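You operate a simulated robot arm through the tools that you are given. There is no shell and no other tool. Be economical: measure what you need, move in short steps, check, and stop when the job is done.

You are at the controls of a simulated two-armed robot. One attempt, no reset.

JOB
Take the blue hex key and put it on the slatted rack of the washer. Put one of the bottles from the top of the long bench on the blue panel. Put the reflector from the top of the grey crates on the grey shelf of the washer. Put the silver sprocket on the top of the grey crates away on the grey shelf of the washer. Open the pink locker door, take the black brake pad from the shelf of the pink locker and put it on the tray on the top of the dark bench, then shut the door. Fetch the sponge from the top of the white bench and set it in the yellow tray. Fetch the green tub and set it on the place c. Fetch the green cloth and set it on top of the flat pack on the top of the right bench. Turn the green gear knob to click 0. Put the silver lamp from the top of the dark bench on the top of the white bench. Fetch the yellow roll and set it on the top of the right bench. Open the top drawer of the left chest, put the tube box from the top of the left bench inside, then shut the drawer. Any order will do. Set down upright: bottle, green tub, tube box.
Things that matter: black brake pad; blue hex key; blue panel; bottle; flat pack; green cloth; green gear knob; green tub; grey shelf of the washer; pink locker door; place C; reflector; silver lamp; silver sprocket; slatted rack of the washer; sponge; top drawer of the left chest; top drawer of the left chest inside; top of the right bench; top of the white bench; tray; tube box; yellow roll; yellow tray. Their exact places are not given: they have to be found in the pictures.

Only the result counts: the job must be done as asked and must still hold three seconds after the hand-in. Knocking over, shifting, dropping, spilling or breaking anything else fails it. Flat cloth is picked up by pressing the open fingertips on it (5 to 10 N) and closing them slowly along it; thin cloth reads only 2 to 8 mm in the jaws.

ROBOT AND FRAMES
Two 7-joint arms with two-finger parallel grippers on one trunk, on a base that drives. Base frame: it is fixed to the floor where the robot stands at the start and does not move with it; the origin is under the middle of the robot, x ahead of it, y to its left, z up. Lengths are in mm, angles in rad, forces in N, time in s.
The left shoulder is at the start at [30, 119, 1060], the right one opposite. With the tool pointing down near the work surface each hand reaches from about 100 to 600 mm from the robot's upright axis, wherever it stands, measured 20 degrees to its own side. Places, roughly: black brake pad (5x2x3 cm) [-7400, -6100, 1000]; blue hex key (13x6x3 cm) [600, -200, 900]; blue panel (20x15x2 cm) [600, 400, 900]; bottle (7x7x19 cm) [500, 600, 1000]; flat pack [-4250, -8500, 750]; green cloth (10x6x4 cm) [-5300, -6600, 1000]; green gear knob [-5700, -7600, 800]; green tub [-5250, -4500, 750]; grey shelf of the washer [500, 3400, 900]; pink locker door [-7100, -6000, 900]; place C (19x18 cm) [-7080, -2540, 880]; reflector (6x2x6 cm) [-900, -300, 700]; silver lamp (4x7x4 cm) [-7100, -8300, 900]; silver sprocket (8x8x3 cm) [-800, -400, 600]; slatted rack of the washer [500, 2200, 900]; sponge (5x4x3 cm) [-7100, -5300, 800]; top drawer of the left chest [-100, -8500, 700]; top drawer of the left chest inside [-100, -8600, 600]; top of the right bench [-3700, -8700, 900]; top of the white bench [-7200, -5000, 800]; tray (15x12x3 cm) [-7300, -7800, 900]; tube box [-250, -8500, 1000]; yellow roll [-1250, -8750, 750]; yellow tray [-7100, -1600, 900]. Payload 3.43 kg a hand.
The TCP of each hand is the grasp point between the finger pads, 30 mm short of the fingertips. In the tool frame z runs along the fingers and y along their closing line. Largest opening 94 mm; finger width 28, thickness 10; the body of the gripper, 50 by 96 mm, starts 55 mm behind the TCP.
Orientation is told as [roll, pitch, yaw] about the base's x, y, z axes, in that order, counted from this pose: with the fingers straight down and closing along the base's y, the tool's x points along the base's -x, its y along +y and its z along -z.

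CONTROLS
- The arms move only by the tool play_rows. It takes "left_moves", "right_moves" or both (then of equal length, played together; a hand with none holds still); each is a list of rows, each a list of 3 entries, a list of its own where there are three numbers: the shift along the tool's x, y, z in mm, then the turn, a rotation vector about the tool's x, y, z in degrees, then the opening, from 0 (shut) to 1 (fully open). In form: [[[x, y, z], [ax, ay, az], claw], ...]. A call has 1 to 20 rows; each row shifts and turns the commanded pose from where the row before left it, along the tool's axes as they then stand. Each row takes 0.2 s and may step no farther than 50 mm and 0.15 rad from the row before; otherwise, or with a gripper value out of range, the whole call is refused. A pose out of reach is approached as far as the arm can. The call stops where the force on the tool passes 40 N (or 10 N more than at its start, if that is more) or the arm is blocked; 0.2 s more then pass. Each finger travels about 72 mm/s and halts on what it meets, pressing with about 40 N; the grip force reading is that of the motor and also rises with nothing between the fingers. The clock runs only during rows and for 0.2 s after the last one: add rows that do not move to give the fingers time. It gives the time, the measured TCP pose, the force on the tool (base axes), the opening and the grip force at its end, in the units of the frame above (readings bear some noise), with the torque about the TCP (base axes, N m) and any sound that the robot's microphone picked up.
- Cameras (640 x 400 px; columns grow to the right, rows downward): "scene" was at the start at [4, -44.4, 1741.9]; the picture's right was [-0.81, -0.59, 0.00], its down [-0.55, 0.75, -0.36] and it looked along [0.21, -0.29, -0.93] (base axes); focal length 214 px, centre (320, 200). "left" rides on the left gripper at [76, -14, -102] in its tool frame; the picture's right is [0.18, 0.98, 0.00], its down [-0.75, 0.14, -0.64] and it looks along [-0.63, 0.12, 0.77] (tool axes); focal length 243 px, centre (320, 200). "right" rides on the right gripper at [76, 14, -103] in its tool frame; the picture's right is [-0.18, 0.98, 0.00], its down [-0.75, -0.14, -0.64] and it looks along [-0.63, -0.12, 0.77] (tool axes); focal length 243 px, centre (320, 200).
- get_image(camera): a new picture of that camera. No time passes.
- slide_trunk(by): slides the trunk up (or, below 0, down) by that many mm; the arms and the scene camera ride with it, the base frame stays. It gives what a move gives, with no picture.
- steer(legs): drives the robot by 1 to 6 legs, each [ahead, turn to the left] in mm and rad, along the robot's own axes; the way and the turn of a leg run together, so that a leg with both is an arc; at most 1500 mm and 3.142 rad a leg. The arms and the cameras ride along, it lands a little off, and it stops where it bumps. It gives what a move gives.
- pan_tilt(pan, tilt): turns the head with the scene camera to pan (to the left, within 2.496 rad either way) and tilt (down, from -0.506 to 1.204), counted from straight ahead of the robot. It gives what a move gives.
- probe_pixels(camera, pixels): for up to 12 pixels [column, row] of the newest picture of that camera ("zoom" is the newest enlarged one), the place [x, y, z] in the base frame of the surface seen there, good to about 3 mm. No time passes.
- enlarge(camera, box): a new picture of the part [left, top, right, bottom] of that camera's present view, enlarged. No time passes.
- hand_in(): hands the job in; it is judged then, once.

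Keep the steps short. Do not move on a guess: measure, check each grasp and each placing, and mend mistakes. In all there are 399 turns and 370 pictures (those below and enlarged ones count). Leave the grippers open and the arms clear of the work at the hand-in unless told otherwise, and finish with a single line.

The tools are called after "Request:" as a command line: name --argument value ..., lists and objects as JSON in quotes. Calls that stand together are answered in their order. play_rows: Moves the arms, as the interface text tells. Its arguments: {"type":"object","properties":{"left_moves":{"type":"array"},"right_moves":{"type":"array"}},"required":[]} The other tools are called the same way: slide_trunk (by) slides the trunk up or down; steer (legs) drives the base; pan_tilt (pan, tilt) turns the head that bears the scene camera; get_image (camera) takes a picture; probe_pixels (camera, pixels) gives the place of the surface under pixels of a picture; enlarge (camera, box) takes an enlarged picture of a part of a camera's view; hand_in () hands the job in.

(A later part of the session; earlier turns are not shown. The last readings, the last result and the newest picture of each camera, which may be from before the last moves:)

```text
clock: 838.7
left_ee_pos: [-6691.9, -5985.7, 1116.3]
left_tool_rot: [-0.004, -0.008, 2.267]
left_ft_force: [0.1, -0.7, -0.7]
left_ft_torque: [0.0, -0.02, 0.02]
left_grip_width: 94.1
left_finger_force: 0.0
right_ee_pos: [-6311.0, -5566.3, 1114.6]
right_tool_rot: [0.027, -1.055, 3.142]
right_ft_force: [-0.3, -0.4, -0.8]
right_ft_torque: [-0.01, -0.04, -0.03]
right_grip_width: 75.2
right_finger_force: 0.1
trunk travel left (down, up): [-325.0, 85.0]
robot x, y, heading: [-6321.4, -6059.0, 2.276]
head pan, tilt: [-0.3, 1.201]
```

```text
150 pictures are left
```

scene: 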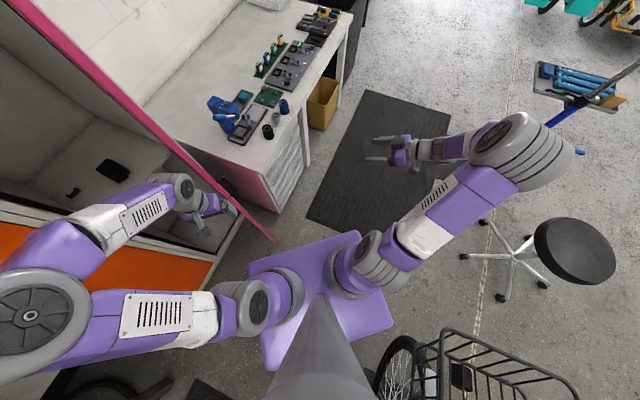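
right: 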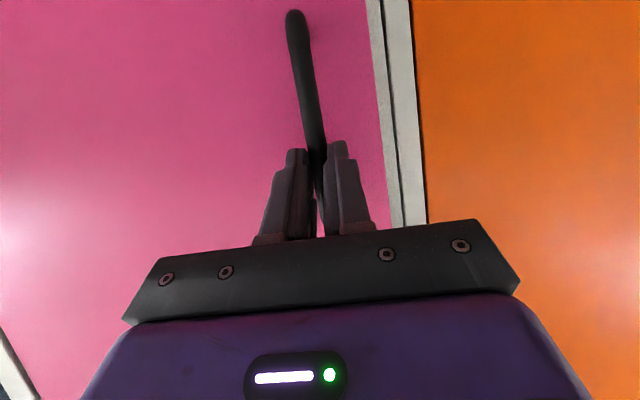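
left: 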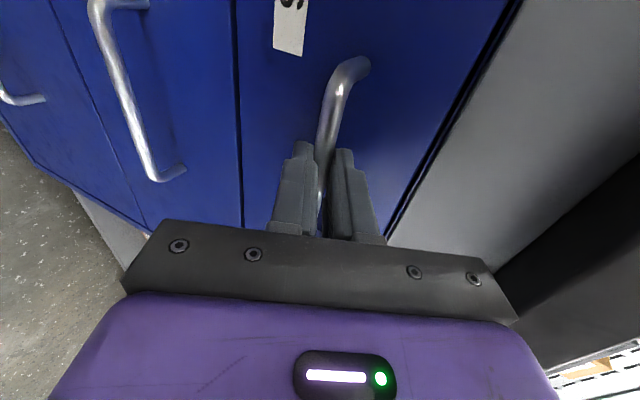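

Elbow is out again. Bring the pitched hand inward, then point it down.

Request:
play_rows --right_moves '[[[-14.5, 24.7, 25.5], [0, 0, 0], 0.8], [[-14.5, 24.7, 25.5], [0, 0, 0], 0.8], [[-14.5, 24.7, 25.5], [0, 0, 0], 0.8], [[-14.5, 24.7, 25.5], [0, 0, 0], 0.8], [[-14.5, 24.7, 25.5], [0, 0, 0], 0.8], [[0, 0, 0], [0, 8.6, 0], 0.8], [[0, 0, 0], [0, 8.6, 0], 0.8], [[0, 0, 0], [0, 8.6, 0], 0.8], [[0, 0, 0], [0, 8.6, 0], 0.8], [[0, 0, 0], [0, 8.6, 0], 0.8], [[0, 0, 0], [0, 8.6, 0], 0.8], [[0, 0, 0], [0, 8.6, 0], 0.8], [[0, 0, 0], [0, 0, 0], 0.8]]'

Request:
get_image --camera "scene"

```text
clock: 841.5
left_ee_pos: [-6691.7, -5985.5, 1117.1]
left_tool_rot: [-0.004, -0.008, 2.267]
left_ft_force: [-0.2, 0.3, -0.2]
left_ft_torque: [0.01, 0.02, -0.03]
left_grip_width: 94.3
left_finger_force: 0.1
right_ee_pos: [-6453.7, -5692.3, 1117.3]
right_tool_rot: [0.012, -0.002, -3.12]
right_ft_force: [0.5, 0.0, -0.5]
right_ft_torque: [0.01, 0.02, 0.0]
right_grip_width: 75.4
right_finger_force: 0.0
trunk travel left (down, up): [-325.0, 85.0]
robot x, y, heading: [-6320.3, -6063.7, 2.272]
head pan, tilt: [-0.3, 1.201]
```

```text
149 pictures are left
```

scene: 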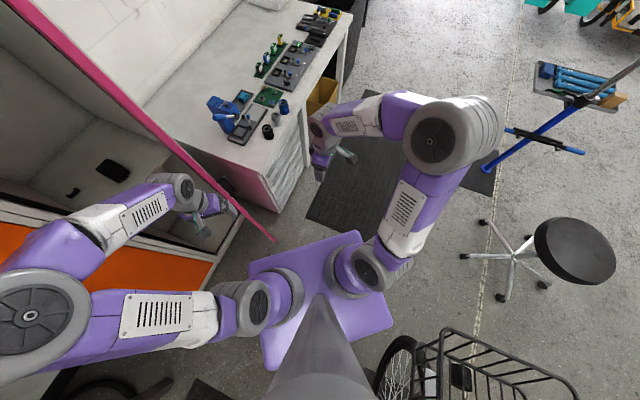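

Use the left hand, which is on the inner side of the door, to push the door further open.

Request:
play_rows --left_moves '[[[-33, 0, 0], [0, 0, 0], 0.5], [[-33, 0, 0], [0, 0, 0], 0.3], [[-33, 0, 0], [0, 0, 0], 0.1], [[-33, 0, 0], [0, 0, 0], 0.1], [[-25, 0, 0], [0, 0, 0], 0.1], [[-15, 0, 0], [0, 0, 0], 0.1], [[0, 0, 0], [0, 0, 0], 0.1]]'

Request:
pan_tilt --pan 0.4 --tilt 0.9

Request:
get_image --camera "scene"

```text
clock: 843.1
left_ee_pos: [-6800.1, -5855.8, 1117.1]
left_tool_rot: [-0.005, -0.009, 2.265]
left_ft_force: [-0.8, 0.1, 0.1]
left_ft_torque: [-0.01, -0.02, -0.02]
left_grip_width: 9.2
left_finger_force: 0.0
right_ee_pos: [-6453.0, -5693.2, 1117.3]
right_tool_rot: [0.015, -0.005, -3.121]
right_ft_force: [0.3, 0.9, 0.5]
right_ft_torque: [-0.03, -0.03, -0.01]
right_grip_width: 75.2
right_finger_force: 0.1
trunk travel left (down, up): [-325.0, 85.0]
robot x, y, heading: [-6319.6, -6066.0, 2.272]
head pan, tilt: [-0.3, 1.201]
```

```text
clock: 844.2
left_ee_pos: [-6799.4, -5855.0, 1117.2]
left_tool_rot: [-0.005, -0.008, 2.266]
left_ft_force: [-0.5, 0.0, 0.2]
left_ft_torque: [-0.01, 0.02, 0.0]
left_grip_width: 9.2
left_finger_force: 0.0
right_ee_pos: [-6454.2, -5692.0, 1117.9]
right_tool_rot: [0.013, -0.004, -3.12]
right_ft_force: [-1.1, 0.0, 0.0]
right_ft_torque: [0.0, 0.0, -0.02]
right_grip_width: 75.1
right_finger_force: 0.1
trunk travel left (down, up): [-325.0, 85.0]
robot x, y, heading: [-6320.7, -6064.7, 2.284]
head pan, tilt: [0.4, 0.901]
```

```text
148 pictures are left
```

scene: 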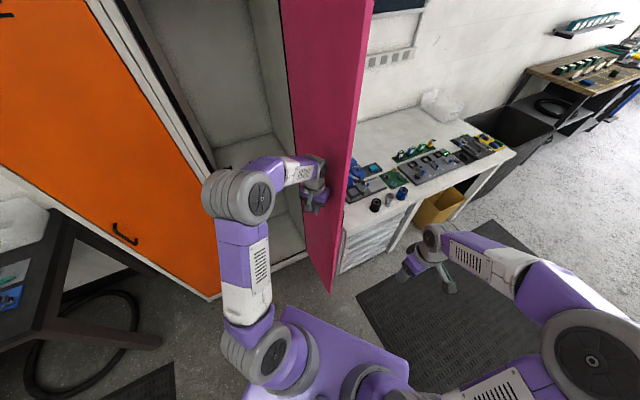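

Request:
probe_pixels --camera "scene" --pixels '[[335, 285], [350, 150], [365, 40], [300, 100], [285, 150], [350, 190]]'

Request:
play_rows --left_moves '[[[-15, 10, 0], [0, 0, 0], 0.1], [[-10, 5, 0], [0, 0, 0], 0.1], [[0, 0, 0], [0, 0, 0], 0.1], [[30, 0, 0], [0, 0, 0], 0.1], [[40, 0, 0], [0, 0, 0], 0.1], [[40, 0, 0], [0, 0, 0], 0.1], [[40, 0, 0], [0, 0, 0], 0.1], [[40, 10, 0], [0, 0, 0], 0.1], [[40, 10, 0], [0, 0, 0], 0.1], [[40, 10, 0], [0, 0, 0], 0.5], [[30, 20, 0], [0, 0, 0], 1]]'

Request:
get_image --camera "scene"

```text
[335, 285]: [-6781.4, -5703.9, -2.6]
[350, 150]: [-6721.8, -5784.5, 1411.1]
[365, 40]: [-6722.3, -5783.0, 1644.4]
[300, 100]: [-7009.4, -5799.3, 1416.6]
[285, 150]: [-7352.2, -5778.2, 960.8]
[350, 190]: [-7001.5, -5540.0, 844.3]
```

```text
clock: 846.6
left_ee_pos: [-6685.8, -6104.6, 1116.2]
left_tool_rot: [-0.005, -0.007, 2.266]
left_ft_force: [0.0, 0.5, 0.3]
left_ft_torque: [-0.02, 0.05, -0.01]
left_grip_width: 91.6
left_finger_force: 0.0
left hand out of reach, approached as far as the arm can: row 11
right_ee_pos: [-6454.2, -5694.3, 1118.0]
right_tool_rot: [0.015, -0.002, -3.118]
right_ft_force: [0.7, 1.1, -0.7]
right_ft_torque: [-0.02, 0.02, 0.02]
right_grip_width: 75.2
right_finger_force: 0.1
trunk travel left (down, up): [-325.0, 85.0]
robot x, y, heading: [-6322.3, -6063.9, 2.274]
head pan, tilt: [0.4, 0.901]
```

```text
147 pictures are left
```

scene: 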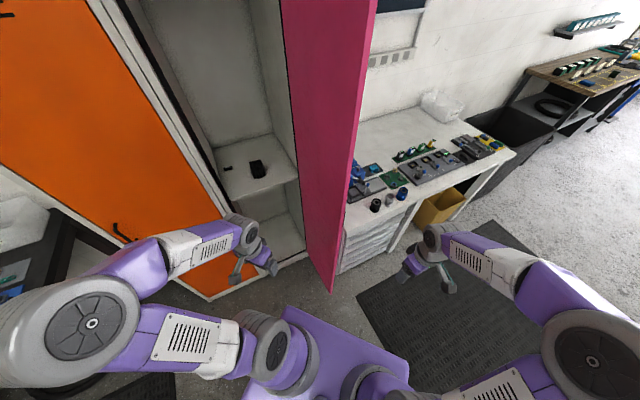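

Door is fully open (90°). Turn toward the locker, and pre-extend the right hand with the elbow out before driving in.

Request:
steer --legs '[[0, 1.03]]'

Request:
play_rows --right_moves '[[[-34.2, -13, 0], [0, 0, 0], 0.7], [[-34.2, -13, 0], [0, 0, 0], 0.7], [[-34.2, -13, 0], [0, 0, 0], 0.7], [[-34.2, -13, 0], [0, 0, 0], 0.7], [[-34.2, -13, 0], [0, 0, 0], 0.7], [[-34.2, -13, 0], [0, 0, 0], 0.7], [[0, 0, 0], [0, 0, -7.8], 0.7], [[0, 0, 0], [0, 0, -7.8], 0.7], [[0, 0, 0], [0, 0, -7.8], 0.7], [[0, 0, 0], [0, 0, -7.8], 0.7], [[0, 0, 0], [0, 0, -7.8], 0.7], [[0, 0, 0], [0, 0, 0], 0.7]]'

Request:
pan_tilt --pan -0.1 --tilt 0.9

Request:
get_image --camera "scene"

```text
clock: 849.6
left_ee_pos: [-6469.6, -6400.0, 1116.5]
left_tool_rot: [-0.006, -0.007, -2.977]
left_ft_force: [-0.7, -0.4, -0.4]
left_ft_torque: [-0.02, -0.02, 0.0]
left_grip_width: 94.1
left_finger_force: 0.0
right_ee_pos: [-6707.0, -5990.5, 1118.2]
right_tool_rot: [0.014, -0.004, -2.081]
right_ft_force: [-0.3, -0.2, 0.0]
right_ft_torque: [0.03, 0.01, -0.02]
right_grip_width: 74.7
right_finger_force: 0.1
trunk travel left (down, up): [-325.0, 85.0]
robot x, y, heading: [-6321.7, -6060.8, -2.973]
head pan, tilt: [0.4, 0.901]
```

```text
clock: 852.2
left_ee_pos: [-6470.3, -6399.1, 1115.1]
left_tool_rot: [-0.004, -0.007, -2.978]
left_ft_force: [-0.1, 0.2, 0.8]
left_ft_torque: [-0.02, 0.02, 0.03]
left_grip_width: 94.2
left_finger_force: 0.0
right_ee_pos: [-6874.1, -6132.1, 1117.4]
right_tool_rot: [0.009, -0.01, -1.398]
right_ft_force: [1.6, -0.5, 0.3]
right_ft_torque: [0.0, -0.01, -0.01]
right_grip_width: 66.0
right_finger_force: 0.0
trunk travel left (down, up): [-325.0, 85.0]
robot x, y, heading: [-6321.0, -6062.0, -2.969]
head pan, tilt: [0.4, 0.901]
```

```text
clock: 853.2
left_ee_pos: [-6468.9, -6398.9, 1116.4]
left_tool_rot: [-0.006, -0.007, -2.978]
left_ft_force: [0.0, 0.5, 0.3]
left_ft_torque: [-0.02, 0.02, -0.01]
left_grip_width: 93.8
left_finger_force: 0.0
right_ee_pos: [-6875.1, -6130.7, 1116.3]
right_tool_rot: [0.007, -0.01, -1.399]
right_ft_force: [0.1, 0.8, -0.4]
right_ft_torque: [-0.05, -0.03, -0.01]
right_grip_width: 65.9
right_finger_force: 0.1
trunk travel left (down, up): [-325.0, 85.0]
robot x, y, heading: [-6314.3, -6060.9, -2.974]
head pan, tilt: [-0.099, 0.901]
```

```text
146 pictures are left
```

scene: 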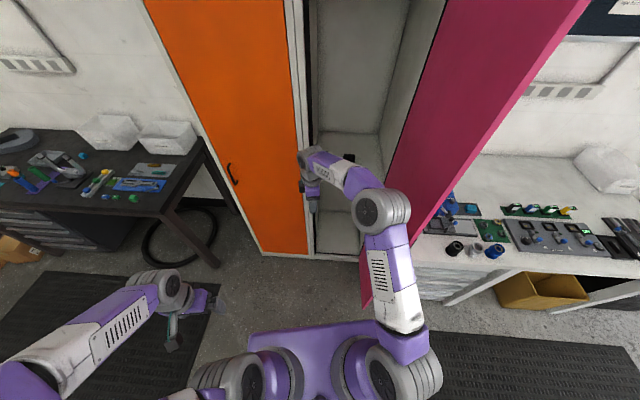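

Request:
steer --legs '[[0, 0.374], [155, 0], [0, -0.54]]'

Request:
get_image --camera "scene"

```text
clock: 857.3
left_ee_pos: [-6666.3, -6450.7, 1115.3]
left_tool_rot: [-0.005, -0.006, 3.125]
left_ft_force: [0.2, 0.2, -0.4]
left_ft_torque: [-0.01, 0.03, 0.01]
left_grip_width: 94.1
left_finger_force: 0.0
right_ee_pos: [-7016.6, -6114.1, 1117.5]
right_tool_rot: [0.009, -0.012, -1.581]
right_ft_force: [0.7, 0.0, 0.3]
right_ft_torque: [-0.02, 0.0, 0.02]
right_grip_width: 65.5
right_finger_force: 0.0
trunk travel left (down, up): [-325.0, 85.0]
robot x, y, heading: [-6456.9, -6148.3, 3.134]
head pan, tilt: [-0.099, 0.901]
```

```text
145 pictures are left
```

scene: 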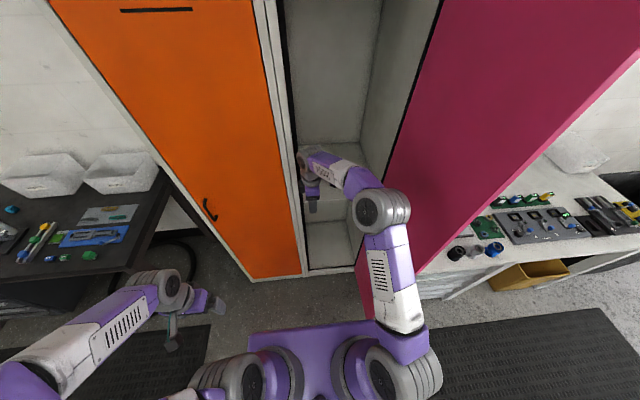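

Request:
probe_pixels --camera "scene" --pixels '[[382, 208], [408, 210], [300, 170], [310, 185], [425, 370], [400, 300]]'

Request:
play_rows --right_moves '[[[25, 0, 0], [0, 0, 0], 0.7], [[25, 0, 0], [0, 0, 0], 0.7], [[0, 0, 0], [0, 0, 0], 0.7]]'

```text
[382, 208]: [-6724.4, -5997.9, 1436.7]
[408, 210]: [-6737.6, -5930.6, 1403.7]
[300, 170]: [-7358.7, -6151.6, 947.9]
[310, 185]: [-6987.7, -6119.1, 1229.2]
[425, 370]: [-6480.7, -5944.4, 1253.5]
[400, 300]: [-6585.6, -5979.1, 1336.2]
```

```text
clock: 858.1
left_ee_pos: [-6666.7, -6449.5, 1116.8]
left_tool_rot: [-0.004, -0.006, 3.126]
left_ft_force: [0.4, 0.2, -0.1]
left_ft_torque: [0.02, 0.04, 0.02]
left_grip_width: 93.9
left_finger_force: 0.1
right_ee_pos: [-7012.3, -6066.0, 1116.1]
right_tool_rot: [0.008, -0.01, -1.581]
right_ft_force: [0.3, -0.1, 0.3]
right_ft_torque: [0.01, 0.0, 0.02]
right_grip_width: 65.8
right_finger_force: 0.2
trunk travel left (down, up): [-325.0, 85.0]
robot x, y, heading: [-6457.9, -6148.6, 3.132]
head pan, tilt: [-0.099, 0.901]
```

Request:
steer --legs '[[170, 0], [155, 0]]'

Request:
get_image --camera "right"

Request:
get_image --camera "scene"

```text
clock: 860.5
left_ee_pos: [-6990.7, -6450.6, 1115.9]
left_tool_rot: [-0.007, -0.008, 3.128]
left_ft_force: [0.1, 0.4, 0.1]
left_ft_torque: [-0.01, -0.01, -0.02]
left_grip_width: 94.0
left_finger_force: 0.1
right_ee_pos: [-7338.5, -6066.1, 1115.8]
right_tool_rot: [0.011, -0.01, -1.578]
right_ft_force: [-0.4, -0.9, 0.3]
right_ft_torque: [-0.03, -0.03, -0.01]
right_grip_width: 66.0
right_finger_force: 0.1
trunk travel left (down, up): [-325.0, 85.0]
robot x, y, heading: [-6782.4, -6145.3, 3.141]
head pan, tilt: [-0.099, 0.901]
```

```text
144 pictures are left
```

right: 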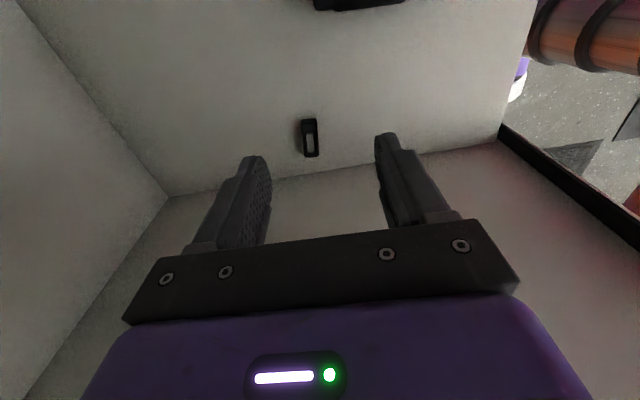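

```text
143 pictures are left
```

scene: 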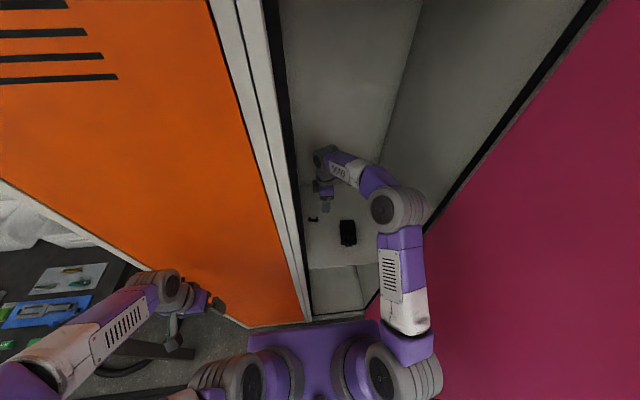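

Request:
probe_pixels --camera "right" --pixels '[[310, 122], [311, 154], [302, 138], [318, 138], [310, 138], [340, 150], [300, 178]]'

Request:
enlarge --camera "right" --box '[270, 100, 360, 180]'

```text
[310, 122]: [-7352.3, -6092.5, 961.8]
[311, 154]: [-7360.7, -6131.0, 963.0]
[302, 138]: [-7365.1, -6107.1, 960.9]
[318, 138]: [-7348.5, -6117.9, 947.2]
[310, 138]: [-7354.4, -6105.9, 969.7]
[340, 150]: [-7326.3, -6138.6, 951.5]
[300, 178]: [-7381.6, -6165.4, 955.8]
```

```text
5.00 times, centred on (315, 140) of right
```

zoom: 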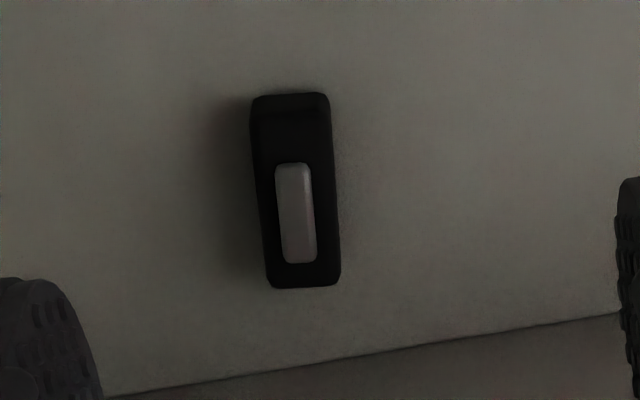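

Request:
play_rows --right_moves '[[[-20, -9.1, 0], [0, 0, 0], 0.6], [[-20, -9.1, 0], [0, 0, 0], 0.5], [[0, 0, 40], [0, 0, 0], 0.5], [[0, 0, 40], [0, 0, 0], 0.5], [[0, 0, 35], [0, 0, 0], 0.5], [[0, 0, 15], [0, 0, 0], 0.5], [[0, 0, 4], [0, 0, 0], 0.5], [[0, 0, 0], [0, 0, 0], 0.5]]'

Request:
get_image --camera "right"

```text
clock: 862.3
left_ee_pos: [-6990.2, -6450.3, 1117.7]
left_tool_rot: [-0.007, -0.008, 3.128]
left_ft_force: [-0.2, 0.2, -0.8]
left_ft_torque: [0.04, -0.02, -0.04]
left_grip_width: 93.9
left_finger_force: 0.1
right_ee_pos: [-7355.2, -6108.4, 984.9]
right_tool_rot: [0.009, -0.011, -1.576]
right_ft_force: [-0.1, 0.2, 0.6]
right_ft_torque: [0.01, 0.04, -0.02]
right_grip_width: 47.0
right_finger_force: 0.1
trunk travel left (down, up): [-325.0, 85.0]
robot x, y, heading: [-6785.8, -6146.5, 3.14]
head pan, tilt: [-0.099, 0.901]
```

```text
141 pictures are left
```

right: 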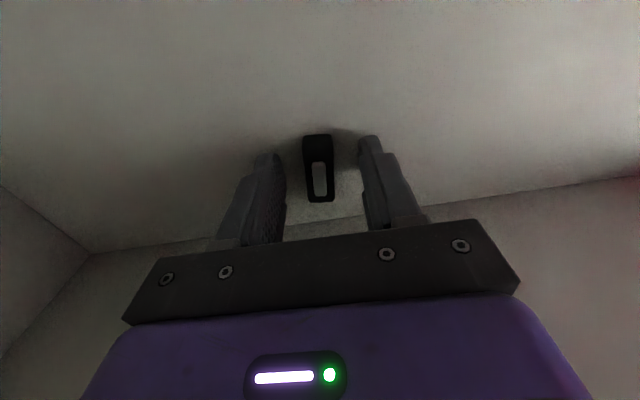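

Request:
play_rows --right_moves '[[[0, 0, 3.5], [0, 0, 0], 0.5], [[0, 0, 0], [0, 0, 0], 0.4], [[0, 0, 0], [0, 0, 0], 0.3], [[0, 0, 0], [0, 0, 0], 0.2], [[0, 0, 0], [0, 0, 0], 0.1], [[0, 0, 0], [0, 0, 0], 0.0], [[0, 0, 0], [0, 0, 0], 0.0]]'

Request:
get_image --camera "right"

```text
clock: 863.9
left_ee_pos: [-6990.8, -6451.1, 1116.7]
left_tool_rot: [-0.004, -0.006, 3.129]
left_ft_force: [0.0, 0.8, 0.2]
left_ft_torque: [-0.01, 0.02, -0.01]
left_grip_width: 94.0
left_finger_force: 0.0
right_ee_pos: [-7356.2, -6107.7, 980.1]
right_tool_rot: [0.005, -0.011, -1.577]
right_ft_force: [-4.0, 1.3, 6.1]
right_ft_torque: [0.05, 0.22, 0.0]
right_grip_width: 16.5
right_finger_force: 40.2
trunk travel left (down, up): [-325.0, 85.0]
robot x, y, heading: [-6782.1, -6143.8, 3.139]
head pan, tilt: [-0.099, 0.901]
```

```text
140 pictures are left
```

right: 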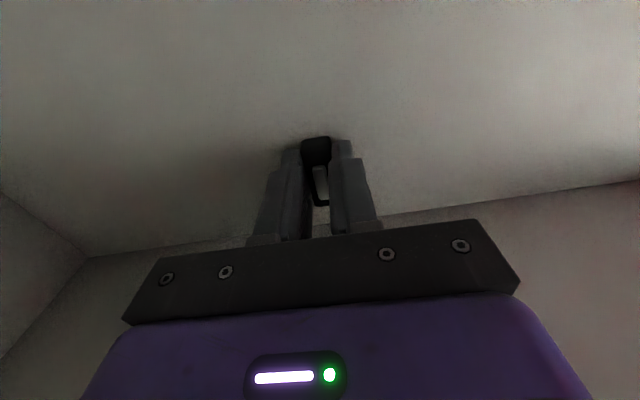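

Gripped (16.5 mm). Lift, shift north 40, and back out of the locker.

Request:
play_rows --right_moves '[[[0, 0, -15], [0, 0, 0], 0], [[0, 0, -40], [0, 0, 0], 0], [[0, 0, -40], [0, 0, 0], 0], [[20, 0, -35], [0, 0, 0], 0], [[20, 0, 0], [0, 0, 0], 0], [[0, 0, 0], [0, 0, 0], 0]]'

Request:
steer --legs '[[-330, 0]]'

Request:
get_image --camera "right"

Request:
get_image --camera "scene"

```text
clock: 865.3
left_ee_pos: [-6989.3, -6449.9, 1116.0]
left_tool_rot: [-0.005, -0.005, 3.131]
left_ft_force: [0.6, -0.4, -0.1]
left_ft_torque: [-0.02, 0.02, 0.02]
left_grip_width: 94.1
left_finger_force: 0.1
right_ee_pos: [-7356.7, -6066.1, 1109.4]
right_tool_rot: [0.008, -0.01, -1.575]
right_ft_force: [-0.2, 0.1, -1.1]
right_ft_torque: [0.02, -0.01, 0.02]
right_grip_width: 16.6
right_finger_force: 40.2
trunk travel left (down, up): [-325.0, 85.0]
robot x, y, heading: [-6782.9, -6147.0, 3.137]
head pan, tilt: [-0.099, 0.901]
```

```text
clock: 867.5
left_ee_pos: [-6658.2, -6451.7, 1117.1]
left_tool_rot: [-0.005, -0.005, 3.13]
left_ft_force: [0.0, -0.7, -0.5]
left_ft_torque: [0.03, 0.01, -0.01]
left_grip_width: 94.1
left_finger_force: 0.2
right_ee_pos: [-7027.9, -6067.8, 1108.4]
right_tool_rot: [0.007, -0.01, -1.576]
right_ft_force: [-0.3, 0.0, 0.2]
right_ft_torque: [0.0, -0.01, -0.02]
right_grip_width: 16.4
right_finger_force: 39.6
trunk travel left (down, up): [-325.0, 85.0]
robot x, y, heading: [-6452.5, -6146.8, 3.145]
head pan, tilt: [-0.099, 0.901]
```

```text
139 pictures are left
```

right: 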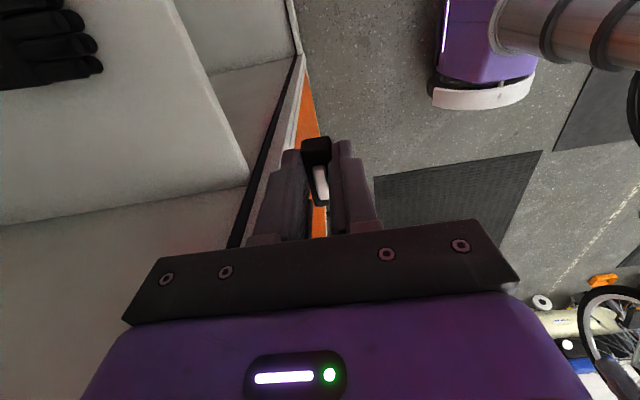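

```text
138 pictures are left
```

scene: 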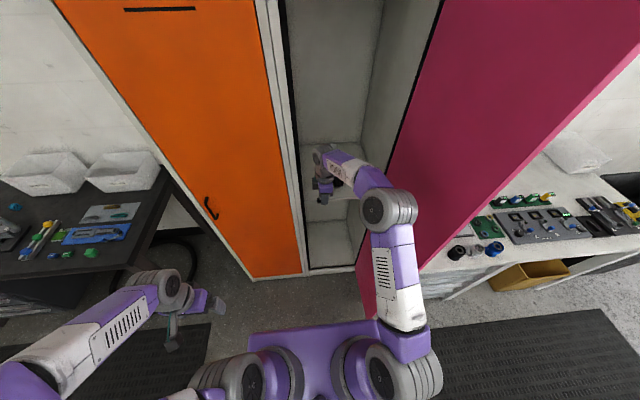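

Pad secured. Retract the arm partly, turn south, and drive to the dark bench.

Request:
play_rows --right_moves '[[[0, 40, 0], [0, 0, 0], 0], [[0, 40, 0], [0, 0, 0], 0], [[0, 40, 0], [0, 0, 0], 0], [[0, 40, 0], [0, 0, 0], 0], [[0, 40, 0], [0, 0, 0], 0], [[0, 0, 0], [0, 0, 0], 0]]'

Request:
steer --legs '[[0, 1.48]]'

Request:
pan_tilt --pan -0.4 --tilt 0.5

Request:
get_image --camera "scene"

```text
clock: 868.9
left_ee_pos: [-6659.8, -6450.7, 1116.8]
left_tool_rot: [-0.005, -0.007, 3.128]
left_ft_force: [0.2, -0.1, 0.3]
left_ft_torque: [-0.02, -0.04, 0.0]
left_grip_width: 94.2
left_finger_force: 0.1
right_ee_pos: [-6826.8, -6067.8, 1106.7]
right_tool_rot: [0.01, -0.011, -1.576]
right_ft_force: [-1.5, 0.3, 0.6]
right_ft_torque: [-0.03, -0.02, 0.03]
right_grip_width: 16.7
right_finger_force: 40.2
trunk travel left (down, up): [-325.0, 85.0]
robot x, y, heading: [-6454.7, -6144.6, 3.144]
head pan, tilt: [-0.099, 0.901]
```

```text
clock: 872.9
left_ee_pos: [-6168.3, -6382.3, 1116.3]
left_tool_rot: [-0.005, -0.007, -1.681]
left_ft_force: [-0.6, 0.1, 0.2]
left_ft_torque: [0.03, 0.01, -0.01]
left_grip_width: 93.9
left_finger_force: 0.1
right_ee_pos: [-6568.1, -6511.0, 1106.5]
right_tool_rot: [0.008, -0.009, -0.102]
right_ft_force: [-0.2, 1.1, -0.4]
right_ft_torque: [0.02, 0.02, -0.02]
right_grip_width: 16.6
right_finger_force: 39.9
trunk travel left (down, up): [-325.0, 85.0]
robot x, y, heading: [-6453.2, -6144.0, -1.671]
head pan, tilt: [-0.099, 0.901]
```

```text
clock: 873.8
left_ee_pos: [-6169.4, -6382.3, 1116.7]
left_tool_rot: [-0.004, -0.007, -1.681]
left_ft_force: [0.2, 0.4, -0.1]
left_ft_torque: [0.0, -0.02, 0.0]
left_grip_width: 93.9
left_finger_force: 0.1
right_ee_pos: [-6567.5, -6511.4, 1107.5]
right_tool_rot: [0.008, -0.01, -0.103]
right_ft_force: [-0.2, 0.1, 1.0]
right_ft_torque: [0.01, -0.01, -0.03]
right_grip_width: 16.4
right_finger_force: 40.3
trunk travel left (down, up): [-325.0, 85.0]
robot x, y, heading: [-6452.2, -6146.2, -1.674]
head pan, tilt: [-0.4, 0.499]
```

```text
137 pictures are left
```

scene: 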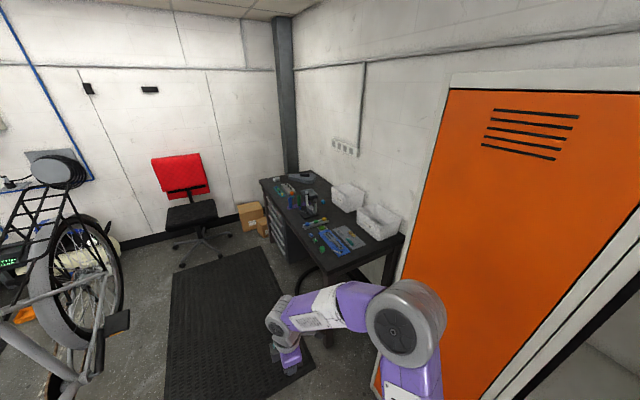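

Request:
enlarge --camera "scene" --box '[250, 160, 410, 290]'

Request:
probe_pixels --camera "scene" --pixels '[[262, 180], [335, 283], [403, 236], [285, 190], [317, 220], [328, 225], [345, 240], [310, 198], [303, 178], [322, 243], [215, 240], [175, 255]]'

```text
3.08 times, centred on (330, 225) of scene
```

zoom: 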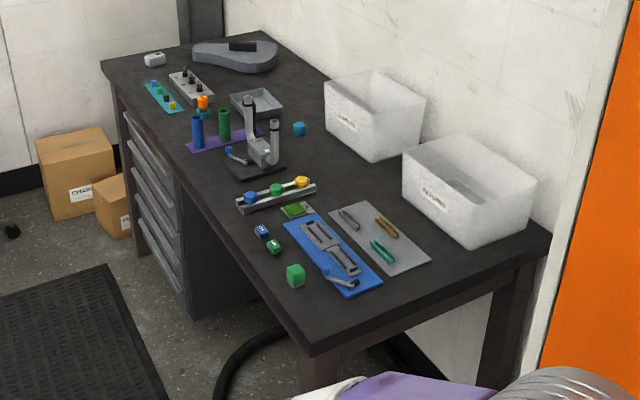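

```text
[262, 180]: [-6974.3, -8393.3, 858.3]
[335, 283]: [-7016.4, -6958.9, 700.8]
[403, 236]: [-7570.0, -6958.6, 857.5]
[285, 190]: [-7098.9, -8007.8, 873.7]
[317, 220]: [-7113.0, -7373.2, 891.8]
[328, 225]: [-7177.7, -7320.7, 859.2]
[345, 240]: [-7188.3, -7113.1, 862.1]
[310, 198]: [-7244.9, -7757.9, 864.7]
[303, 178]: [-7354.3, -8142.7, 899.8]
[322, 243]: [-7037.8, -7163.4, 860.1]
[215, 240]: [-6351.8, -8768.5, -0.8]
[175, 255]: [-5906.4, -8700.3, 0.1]
```

Desk x −7570…−6975, tray ≈(−7300,−7800), lamp ≈(−7100,−8300). Drive there and face west.

Request:
steer --legs '[[0, 0.035], [860, 0], [855, 0], [0, -1.5]]'

Request:
pan_tilt --pan 0.1 --tilt 0.8

Request:
get_image --camera "scene"

```text
clock: 886.6
left_ee_pos: [-6813.5, -8144.0, 1116.6]
left_tool_rot: [-0.004, -0.007, 3.069]
left_ft_force: [-0.1, 0.1, 0.2]
left_ft_torque: [0.0, -0.01, -0.03]
left_grip_width: 93.9
left_finger_force: 0.1
right_ee_pos: [-6956.2, -7751.0, 1105.8]
right_tool_rot: [0.009, -0.01, -1.638]
right_ft_force: [-0.1, -0.2, -0.2]
right_ft_torque: [-0.01, 0.0, -0.01]
right_grip_width: 16.3
right_finger_force: 39.9
trunk travel left (down, up): [-325.0, 85.0]
robot x, y, heading: [-6589.5, -7850.8, 3.08]
head pan, tilt: [-0.4, 0.499]
```

```text
clock: 887.5
left_ee_pos: [-6812.8, -8142.2, 1117.1]
left_tool_rot: [-0.004, -0.008, 3.068]
left_ft_force: [-0.2, -0.4, 0.0]
left_ft_torque: [-0.01, 0.0, -0.02]
left_grip_width: 93.9
left_finger_force: 0.1
right_ee_pos: [-6957.1, -7750.1, 1105.0]
right_tool_rot: [0.009, -0.011, -1.638]
right_ft_force: [0.9, -0.5, 0.6]
right_ft_torque: [0.01, 0.01, 0.01]
right_grip_width: 16.4
right_finger_force: 40.0
trunk travel left (down, up): [-325.0, 85.0]
robot x, y, heading: [-6588.2, -7851.2, 3.079]
head pan, tilt: [0.099, 0.799]
```

```text
135 pictures are left
```

scene: 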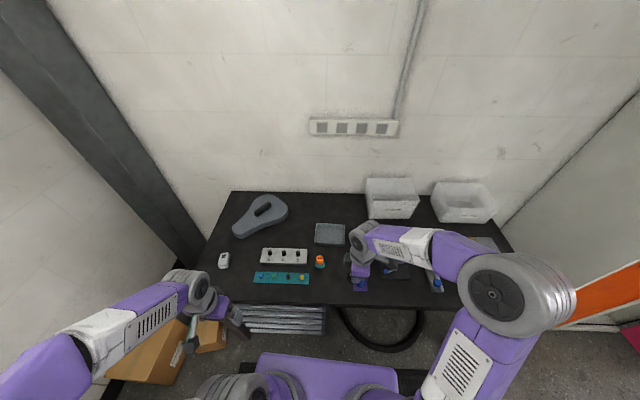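

Request:
enlarge --camera "scene" --box '[200, 190, 400, 310]'

Request:
probe_pixels --camera "scene" --pixels '[[318, 226], [343, 226], [317, 242], [344, 242], [330, 234], [223, 258], [223, 268], [219, 262], [228, 262], [320, 262], [240, 292], [340, 300]]'

```text
3.20 times, centred on (300, 250) of scene
```

zoom: 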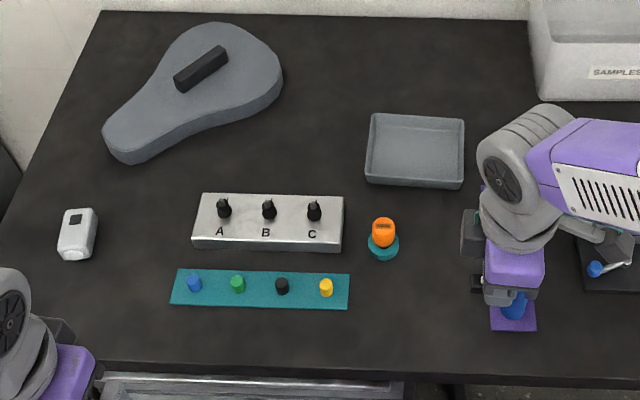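

```text
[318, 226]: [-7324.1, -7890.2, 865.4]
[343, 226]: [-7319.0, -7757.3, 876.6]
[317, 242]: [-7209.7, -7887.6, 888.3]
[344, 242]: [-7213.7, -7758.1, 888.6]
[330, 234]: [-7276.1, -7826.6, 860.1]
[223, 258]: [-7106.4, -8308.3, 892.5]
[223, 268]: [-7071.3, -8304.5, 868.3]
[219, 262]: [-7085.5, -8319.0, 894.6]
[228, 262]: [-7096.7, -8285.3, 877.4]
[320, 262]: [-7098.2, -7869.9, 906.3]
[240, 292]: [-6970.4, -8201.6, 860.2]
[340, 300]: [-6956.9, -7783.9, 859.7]
```

Tray centre (−7268,−7825), floor 861. Drive 95 mm closer, move the pad over the tray and lower to TCP 896.

Request:
steer --legs '[[95, 0]]'

Request:
play_rows --right_moves '[[[-15.7, -35, 0], [0, 0, 0], 0], [[-15.7, -35, 0], [0, 0, 0], 0], [[-15.7, -35, 0], [0, 0, 0], 0], [[-15.7, -35, 0], [0, 0, 0], 0], [[-15.7, -35, 0], [0, 0, 0], 0], [[-15.7, -35, 0], [0, 0, 0], 0], [[0, 0, 45], [0, 0, 0], 0], [[0, 0, 45], [0, 0, 0], 0], [[0, 0, 45], [0, 0, 0], 0], [[0, 0, 0], [0, 0, 0], 0]]'

Request:
get_image --camera "right"

```text
clock: 888.6
left_ee_pos: [-6905.4, -8137.7, 1116.2]
left_tool_rot: [-0.004, -0.006, 3.066]
left_ft_force: [0.0, 0.1, 0.9]
left_ft_torque: [0.02, -0.01, 0.0]
left_grip_width: 93.9
left_finger_force: 0.1
right_ee_pos: [-7049.2, -7743.8, 1105.8]
right_tool_rot: [0.008, -0.01, -1.639]
right_ft_force: [0.9, -0.1, -0.2]
right_ft_torque: [0.01, -0.01, -0.03]
right_grip_width: 16.6
right_finger_force: 40.3
trunk travel left (down, up): [-325.0, 85.0]
robot x, y, heading: [-6681.8, -7845.8, 3.076]
head pan, tilt: [0.099, 0.799]
```

```text
clock: 890.8
left_ee_pos: [-6904.9, -8136.8, 1115.5]
left_tool_rot: [-0.004, -0.007, 3.066]
left_ft_force: [0.3, -0.2, 0.8]
left_ft_torque: [0.02, -0.01, -0.03]
left_grip_width: 94.0
left_finger_force: 0.0
right_ee_pos: [-7259.1, -7825.3, 971.5]
right_tool_rot: [0.008, -0.01, -1.639]
right_ft_force: [1.0, -0.4, -1.1]
right_ft_torque: [-0.02, 0.0, 0.01]
right_grip_width: 16.6
right_finger_force: 40.3
trunk travel left (down, up): [-325.0, 85.0]
robot x, y, heading: [-6677.5, -7849.0, 3.075]
head pan, tilt: [0.099, 0.799]
```

```text
133 pictures are left
```

right: 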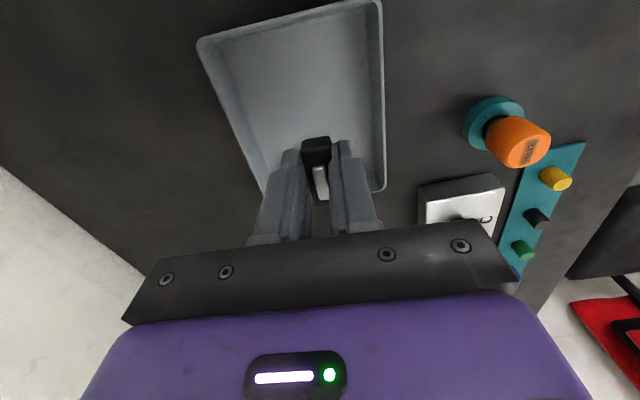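

Request:
play_rows --right_moves '[[[0, -5, 40], [0, 0, 0], 0], [[0, 0, 34], [0, 0, 0], 0], [[0, 0, 3], [0, 0, 0], 0], [[0, 0, 0], [0, 0, 0], 0]]'

Request:
get_image --camera "right"

```text
clock: 891.8
left_ee_pos: [-6905.7, -8136.8, 1116.9]
left_tool_rot: [-0.006, -0.006, 3.066]
left_ft_force: [0.2, -1.0, 0.1]
left_ft_torque: [-0.03, 0.05, 0.01]
left_grip_width: 94.2
left_finger_force: 0.0
right_ee_pos: [-7265.9, -7825.5, 894.9]
right_tool_rot: [0.008, -0.011, -1.639]
right_ft_force: [0.3, 0.5, 0.0]
right_ft_torque: [0.0, 0.01, -0.01]
right_grip_width: 16.8
right_finger_force: 40.4
trunk travel left (down, up): [-325.0, 85.0]
robot x, y, heading: [-6680.4, -7844.3, 3.078]
head pan, tilt: [0.099, 0.799]
```

```text
132 pictures are left
```

right: 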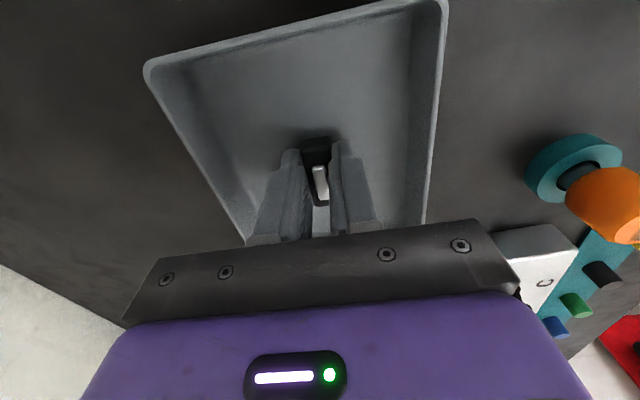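

Request:
play_rows --right_moves '[[[0, 0, 2], [0, 0, 0], 0], [[0, 0, 0], [0, 0, 0], 0.3], [[0, 0, 0], [0, 0, 0], 0.45], [[0, 0, 0], [0, 0, 0], 0.5], [[0, 0, -25], [0, 0, 0], 0.5], [[0, 0, -45], [0, 0, 0], 0.5], [[0, 0, -45], [0, 0, 0], 0.5], [[0, 0, -45], [0, 0, 0], 0.5], [[0, 0, -45], [0, 0, 0], 0.5], [[0, 0, 0], [0, 0, 0], 0.5]]' --left_moves '[[[0, 0, 0], [0, 0, 0], 1], [[0, 0, 0], [0, 0, 0], 1], [[0, 0, 0], [0, 0, 0], 1], [[-29.5, 30, 0], [0, 0, 0], 1], [[-29.5, 30, 0], [0, 0, 0], 1], [[-29.5, 30, 0], [0, 0, 0], 1], [[-29.5, 30, 0], [0, 0, 0], 1], [[-29.5, 30, 10], [0, 0, 0], 1], [[-29.5, 30, 20], [0, 0, 0], 1], [[0, 0, 20], [0, 0, 0], 1]]'

Request:
get_image --camera "right"

Request:
get_image --camera "left"

```text
clock: 894.0
left_ee_pos: [-7094.9, -8305.6, 1069.2]
left_tool_rot: [-0.004, -0.007, 3.066]
left_ft_force: [-0.5, -0.3, -0.3]
left_ft_torque: [-0.01, 0.0, 0.0]
left_grip_width: 93.9
left_finger_force: 0.0
right_ee_pos: [-7267.7, -7824.0, 1097.0]
right_tool_rot: [0.008, -0.012, -1.638]
right_ft_force: [0.0, -0.8, -0.4]
right_ft_torque: [-0.05, 0.01, -0.01]
right_grip_width: 47.0
right_finger_force: 0.1
trunk travel left (down, up): [-325.0, 85.0]
robot x, y, heading: [-6679.2, -7845.0, 3.081]
head pan, tilt: [0.099, 0.799]
```

```text
131 pictures are left
```

right: 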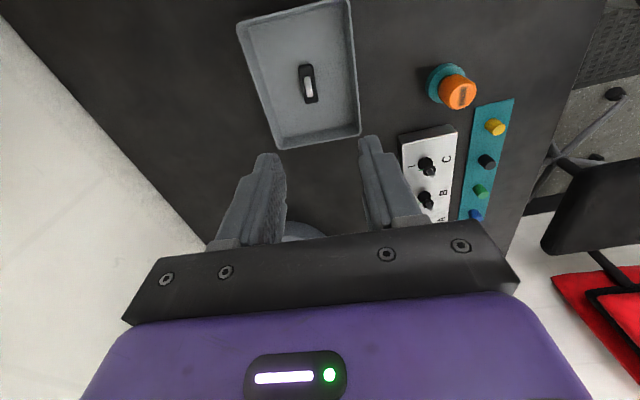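

```text
130 pictures are left
```

left: 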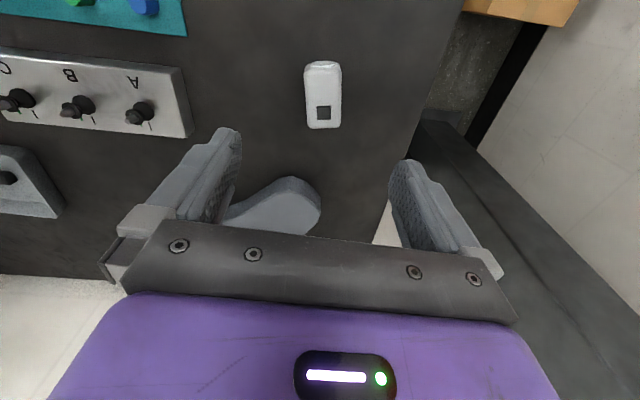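

Pad lies in the tray. Probe the lamp in the left picture.

Request:
probe_pixels --camera "left" --pixels '[[307, 95], [340, 95], [322, 65], [323, 127], [323, 95], [310, 70], [312, 125]]'

```text
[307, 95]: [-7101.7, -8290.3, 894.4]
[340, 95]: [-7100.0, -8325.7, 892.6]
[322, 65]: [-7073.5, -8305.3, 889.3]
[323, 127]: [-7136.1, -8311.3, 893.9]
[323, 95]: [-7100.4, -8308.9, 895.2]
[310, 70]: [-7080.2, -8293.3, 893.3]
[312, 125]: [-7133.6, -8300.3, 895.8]
```

Request:
play_rows --left_moves '[[[-9, 2.7, 0], [0, 0, 0], 0.8], [[0, 0, 45], [0, 0, 0], 0.7], [[0, 0, 45], [0, 0, 0], 0.7], [[0, 0, 45], [0, 0, 0], 0.7], [[0, 0, 40], [0, 0, 0], 0.7], [[0, 0, 2], [0, 0, 0], 0.7], [[0, 0, 0], [0, 0, 0], 0.55], [[0, 0, 0], [0, 0, 0], 0.4], [[0, 0, 0], [0, 0, 0], 0.25], [[0, 0, 0], [0, 0, 0], 0.1], [[0, 0, 0], [0, 0, 0], 0.1]]'

Request:
get_image --camera "left"

```text
clock: 896.4
left_ee_pos: [-7107.7, -8305.2, 893.6]
left_tool_rot: [-0.004, -0.007, 3.066]
left_ft_force: [-0.3, 0.3, 0.1]
left_ft_torque: [0.02, 0.05, 0.03]
left_grip_width: 43.5
left_finger_force: 39.8
right_ee_pos: [-7267.7, -7824.6, 1094.7]
right_tool_rot: [0.008, -0.011, -1.64]
right_ft_force: [-0.2, -0.1, 0.3]
right_ft_torque: [-0.02, 0.0, 0.01]
right_grip_width: 46.7
right_finger_force: 0.0
trunk travel left (down, up): [-325.0, 85.0]
robot x, y, heading: [-6676.9, -7848.7, 3.073]
head pan, tilt: [0.099, 0.799]
```

```text
129 pictures are left
```

left: 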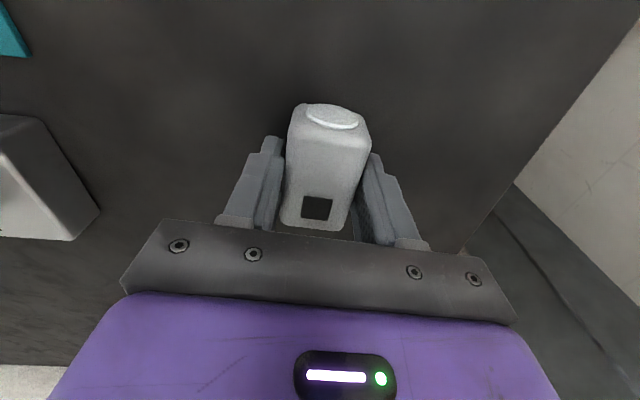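

Request:
play_rows --left_moves '[[[0, 0, -15], [0, 0, 0], 0.1], [[0, 0, -45], [0, 0, 0], 0.1], [[0, 0, -45], [0, 0, 0], 0.1], [[0, 0, -45], [0, 0, 0], 0.1], [[0, 0, -45], [0, 0, 0], 0.1], [[28, -31, -10], [0, 0, 0], 0.1], [[28, -31, 0], [0, 0, 0], 0.1], [[28, -31, 0], [0, 0, 0], 0.1], [[28, -31, 0], [0, 0, 0], 0.1], [[28, -31, 0], [0, 0, 0], 0.1], [[28, -31, 0], [0, 0, 0], 0.1], [[0, 0, 0], [0, 0, 0], 0.1]]' --right_moves '[[[0, 0, 0], [0, 0, 0], 0.5], [[0, 35, 0], [0, 0, 0], 0.5], [[0, 35, 0], [0, 0, 0], 0.5], [[0, 35, 0], [0, 0, 0], 0.5], [[0, 35, 0], [0, 0, 0], 0.5], [[0, 35, 0], [0, 0, 0], 0.5], [[0, 35, 0], [0, 0, 0], 0.5], [[0, 0, 0], [0, 0, 8], 0.3], [[0, 0, 0], [0, 0, 8], 0.2], [[0, 0, 0], [0, 0, 8], 0.1], [[0, 0, 0], [0, 0, 8], 0], [[0, 0, 0], [0, 0, 8], 0]]'

Request:
steer --legs '[[-150, 0], [0, -1.45]]'

Request:
get_image --camera "left"

```text
clock: 899.0
left_ee_pos: [-6923.6, -8133.0, 1091.5]
left_tool_rot: [-0.004, -0.007, 3.066]
left_ft_force: [0.5, -0.9, -1.3]
left_ft_torque: [0.01, 0.01, 0.02]
left_grip_width: 43.5
left_finger_force: 40.0
right_ee_pos: [-7060.5, -7837.9, 1097.5]
right_tool_rot: [0.014, -0.001, -2.338]
right_ft_force: [-0.1, 0.6, 0.5]
right_ft_torque: [0.0, -0.01, -0.01]
right_grip_width: 0.0
right_finger_force: 32.9
trunk travel left (down, up): [-325.0, 85.0]
robot x, y, heading: [-6677.1, -7848.2, 3.075]
head pan, tilt: [0.099, 0.799]
```

```text
clock: 903.9
left_ee_pos: [-6846.8, -7651.3, 1092.2]
left_tool_rot: [-0.006, -0.007, 1.621]
left_ft_force: [-0.5, 0.3, -1.3]
left_ft_torque: [-0.02, -0.01, -0.02]
left_grip_width: 43.5
left_finger_force: 39.7
right_ee_pos: [-6570.8, -7478.2, 1097.4]
right_tool_rot: [0.015, -0.002, 2.5]
right_ft_force: [0.1, 0.1, -0.2]
right_ft_torque: [0.01, -0.02, -0.03]
right_grip_width: 0.0
right_finger_force: 32.6
trunk travel left (down, up): [-325.0, 85.0]
robot x, y, heading: [-6533.2, -7857.6, 1.637]
head pan, tilt: [0.099, 0.799]
```

```text
128 pictures are left
```

left: 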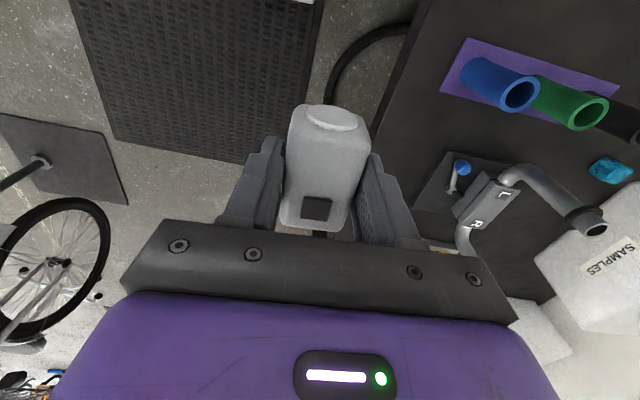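

Request:
steer --legs '[[0, -0.279], [1390, 0], [0, 0.22]]'

Request:
pan_tilt --pan 0.3 --tilt 0.6

Request:
get_image --camera "scene"

```text
clock: 912.6
left_ee_pos: [-6523.5, -6243.9, 1093.6]
left_tool_rot: [-0.005, -0.012, 1.504]
left_ft_force: [0.0, -0.2, -0.5]
left_ft_torque: [-0.04, 0.03, 0.04]
left_grip_width: 43.8
left_finger_force: 40.3
right_ee_pos: [-6228.4, -6103.9, 1100.3]
right_tool_rot: [0.01, -0.007, 2.384]
right_ft_force: [-0.9, 0.5, -0.2]
right_ft_torque: [0.01, 0.01, 0.02]
right_grip_width: 0.1
right_finger_force: 33.4
trunk travel left (down, up): [-325.0, 85.0]
robot x, y, heading: [-6237.2, -6481.1, 1.508]
head pan, tilt: [0.099, 0.799]
stopped in leg 3: the robot was blocked; the commanded pose is now the measured one
```

```text
clock: 913.3
left_ee_pos: [-6523.2, -6244.0, 1092.5]
left_tool_rot: [-0.003, -0.014, 1.506]
left_ft_force: [-0.1, 0.0, -0.9]
left_ft_torque: [-0.01, 0.0, 0.01]
left_grip_width: 43.7
left_finger_force: 39.7
right_ee_pos: [-6229.0, -6105.4, 1098.7]
right_tool_rot: [0.011, -0.006, 2.384]
right_ft_force: [0.6, 0.3, 0.5]
right_ft_torque: [0.03, 0.01, -0.02]
right_grip_width: 0.0
right_finger_force: 33.3
trunk travel left (down, up): [-325.0, 85.0]
robot x, y, heading: [-6232.9, -6476.2, 1.514]
head pan, tilt: [0.3, 0.6]
```

```text
127 pictures are left
```

scene: 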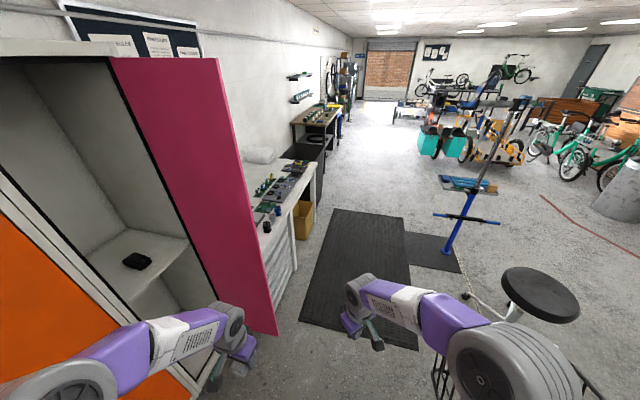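

Request:
pan_tilt --pan -1.0 --tilt 1.0

Request:
get_image --camera "scene"

```text
clock: 914.8
left_ee_pos: [-6522.1, -6243.9, 1093.7]
left_tool_rot: [-0.003, -0.015, 1.505]
left_ft_force: [0.3, -0.3, -0.8]
left_ft_torque: [0.01, 0.02, -0.01]
left_grip_width: 43.7
left_finger_force: 40.2
right_ee_pos: [-6228.9, -6104.0, 1100.2]
right_tool_rot: [0.01, -0.004, 2.384]
right_ft_force: [-0.1, -0.2, -0.2]
right_ft_torque: [0.02, -0.01, 0.02]
right_grip_width: 0.1
right_finger_force: 33.1
trunk travel left (down, up): [-325.0, 85.0]
robot x, y, heading: [-6229.8, -6481.8, 1.508]
head pan, tilt: [-1.0, 1.0]
```

```text
126 pictures are left
```

scene: 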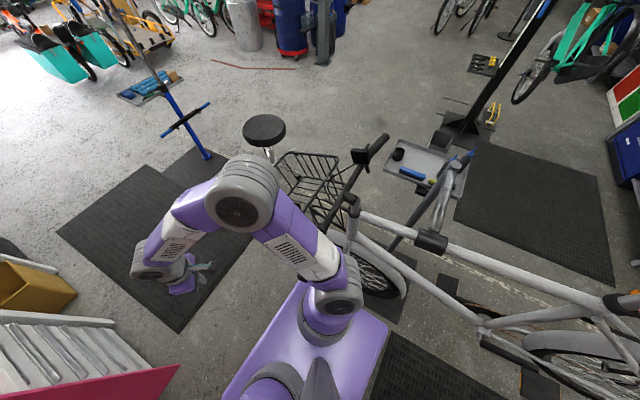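

Request:
probe_pixels --camera "scene" --pixels '[[345, 205], [330, 222], [352, 205], [385, 140], [275, 165], [340, 200], [318, 240], [330, 300], [360, 255]]'

Request:
enlarge --camera "scene" --box '[260, 130, 420, 300]'

```text
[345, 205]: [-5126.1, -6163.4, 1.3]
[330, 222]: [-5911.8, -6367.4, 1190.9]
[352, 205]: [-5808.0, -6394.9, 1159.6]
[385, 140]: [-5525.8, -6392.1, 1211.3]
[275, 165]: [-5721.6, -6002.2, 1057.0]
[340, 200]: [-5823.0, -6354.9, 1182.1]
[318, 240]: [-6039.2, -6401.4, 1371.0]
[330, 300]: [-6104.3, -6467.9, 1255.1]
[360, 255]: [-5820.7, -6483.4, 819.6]
```

```text
2.35 times, centred on (340, 215) of scene
```

zoom: 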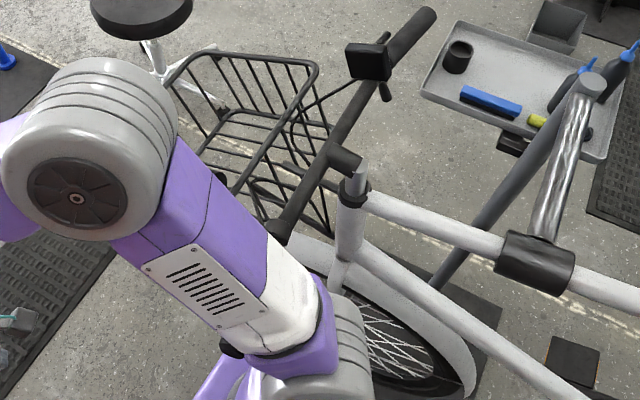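

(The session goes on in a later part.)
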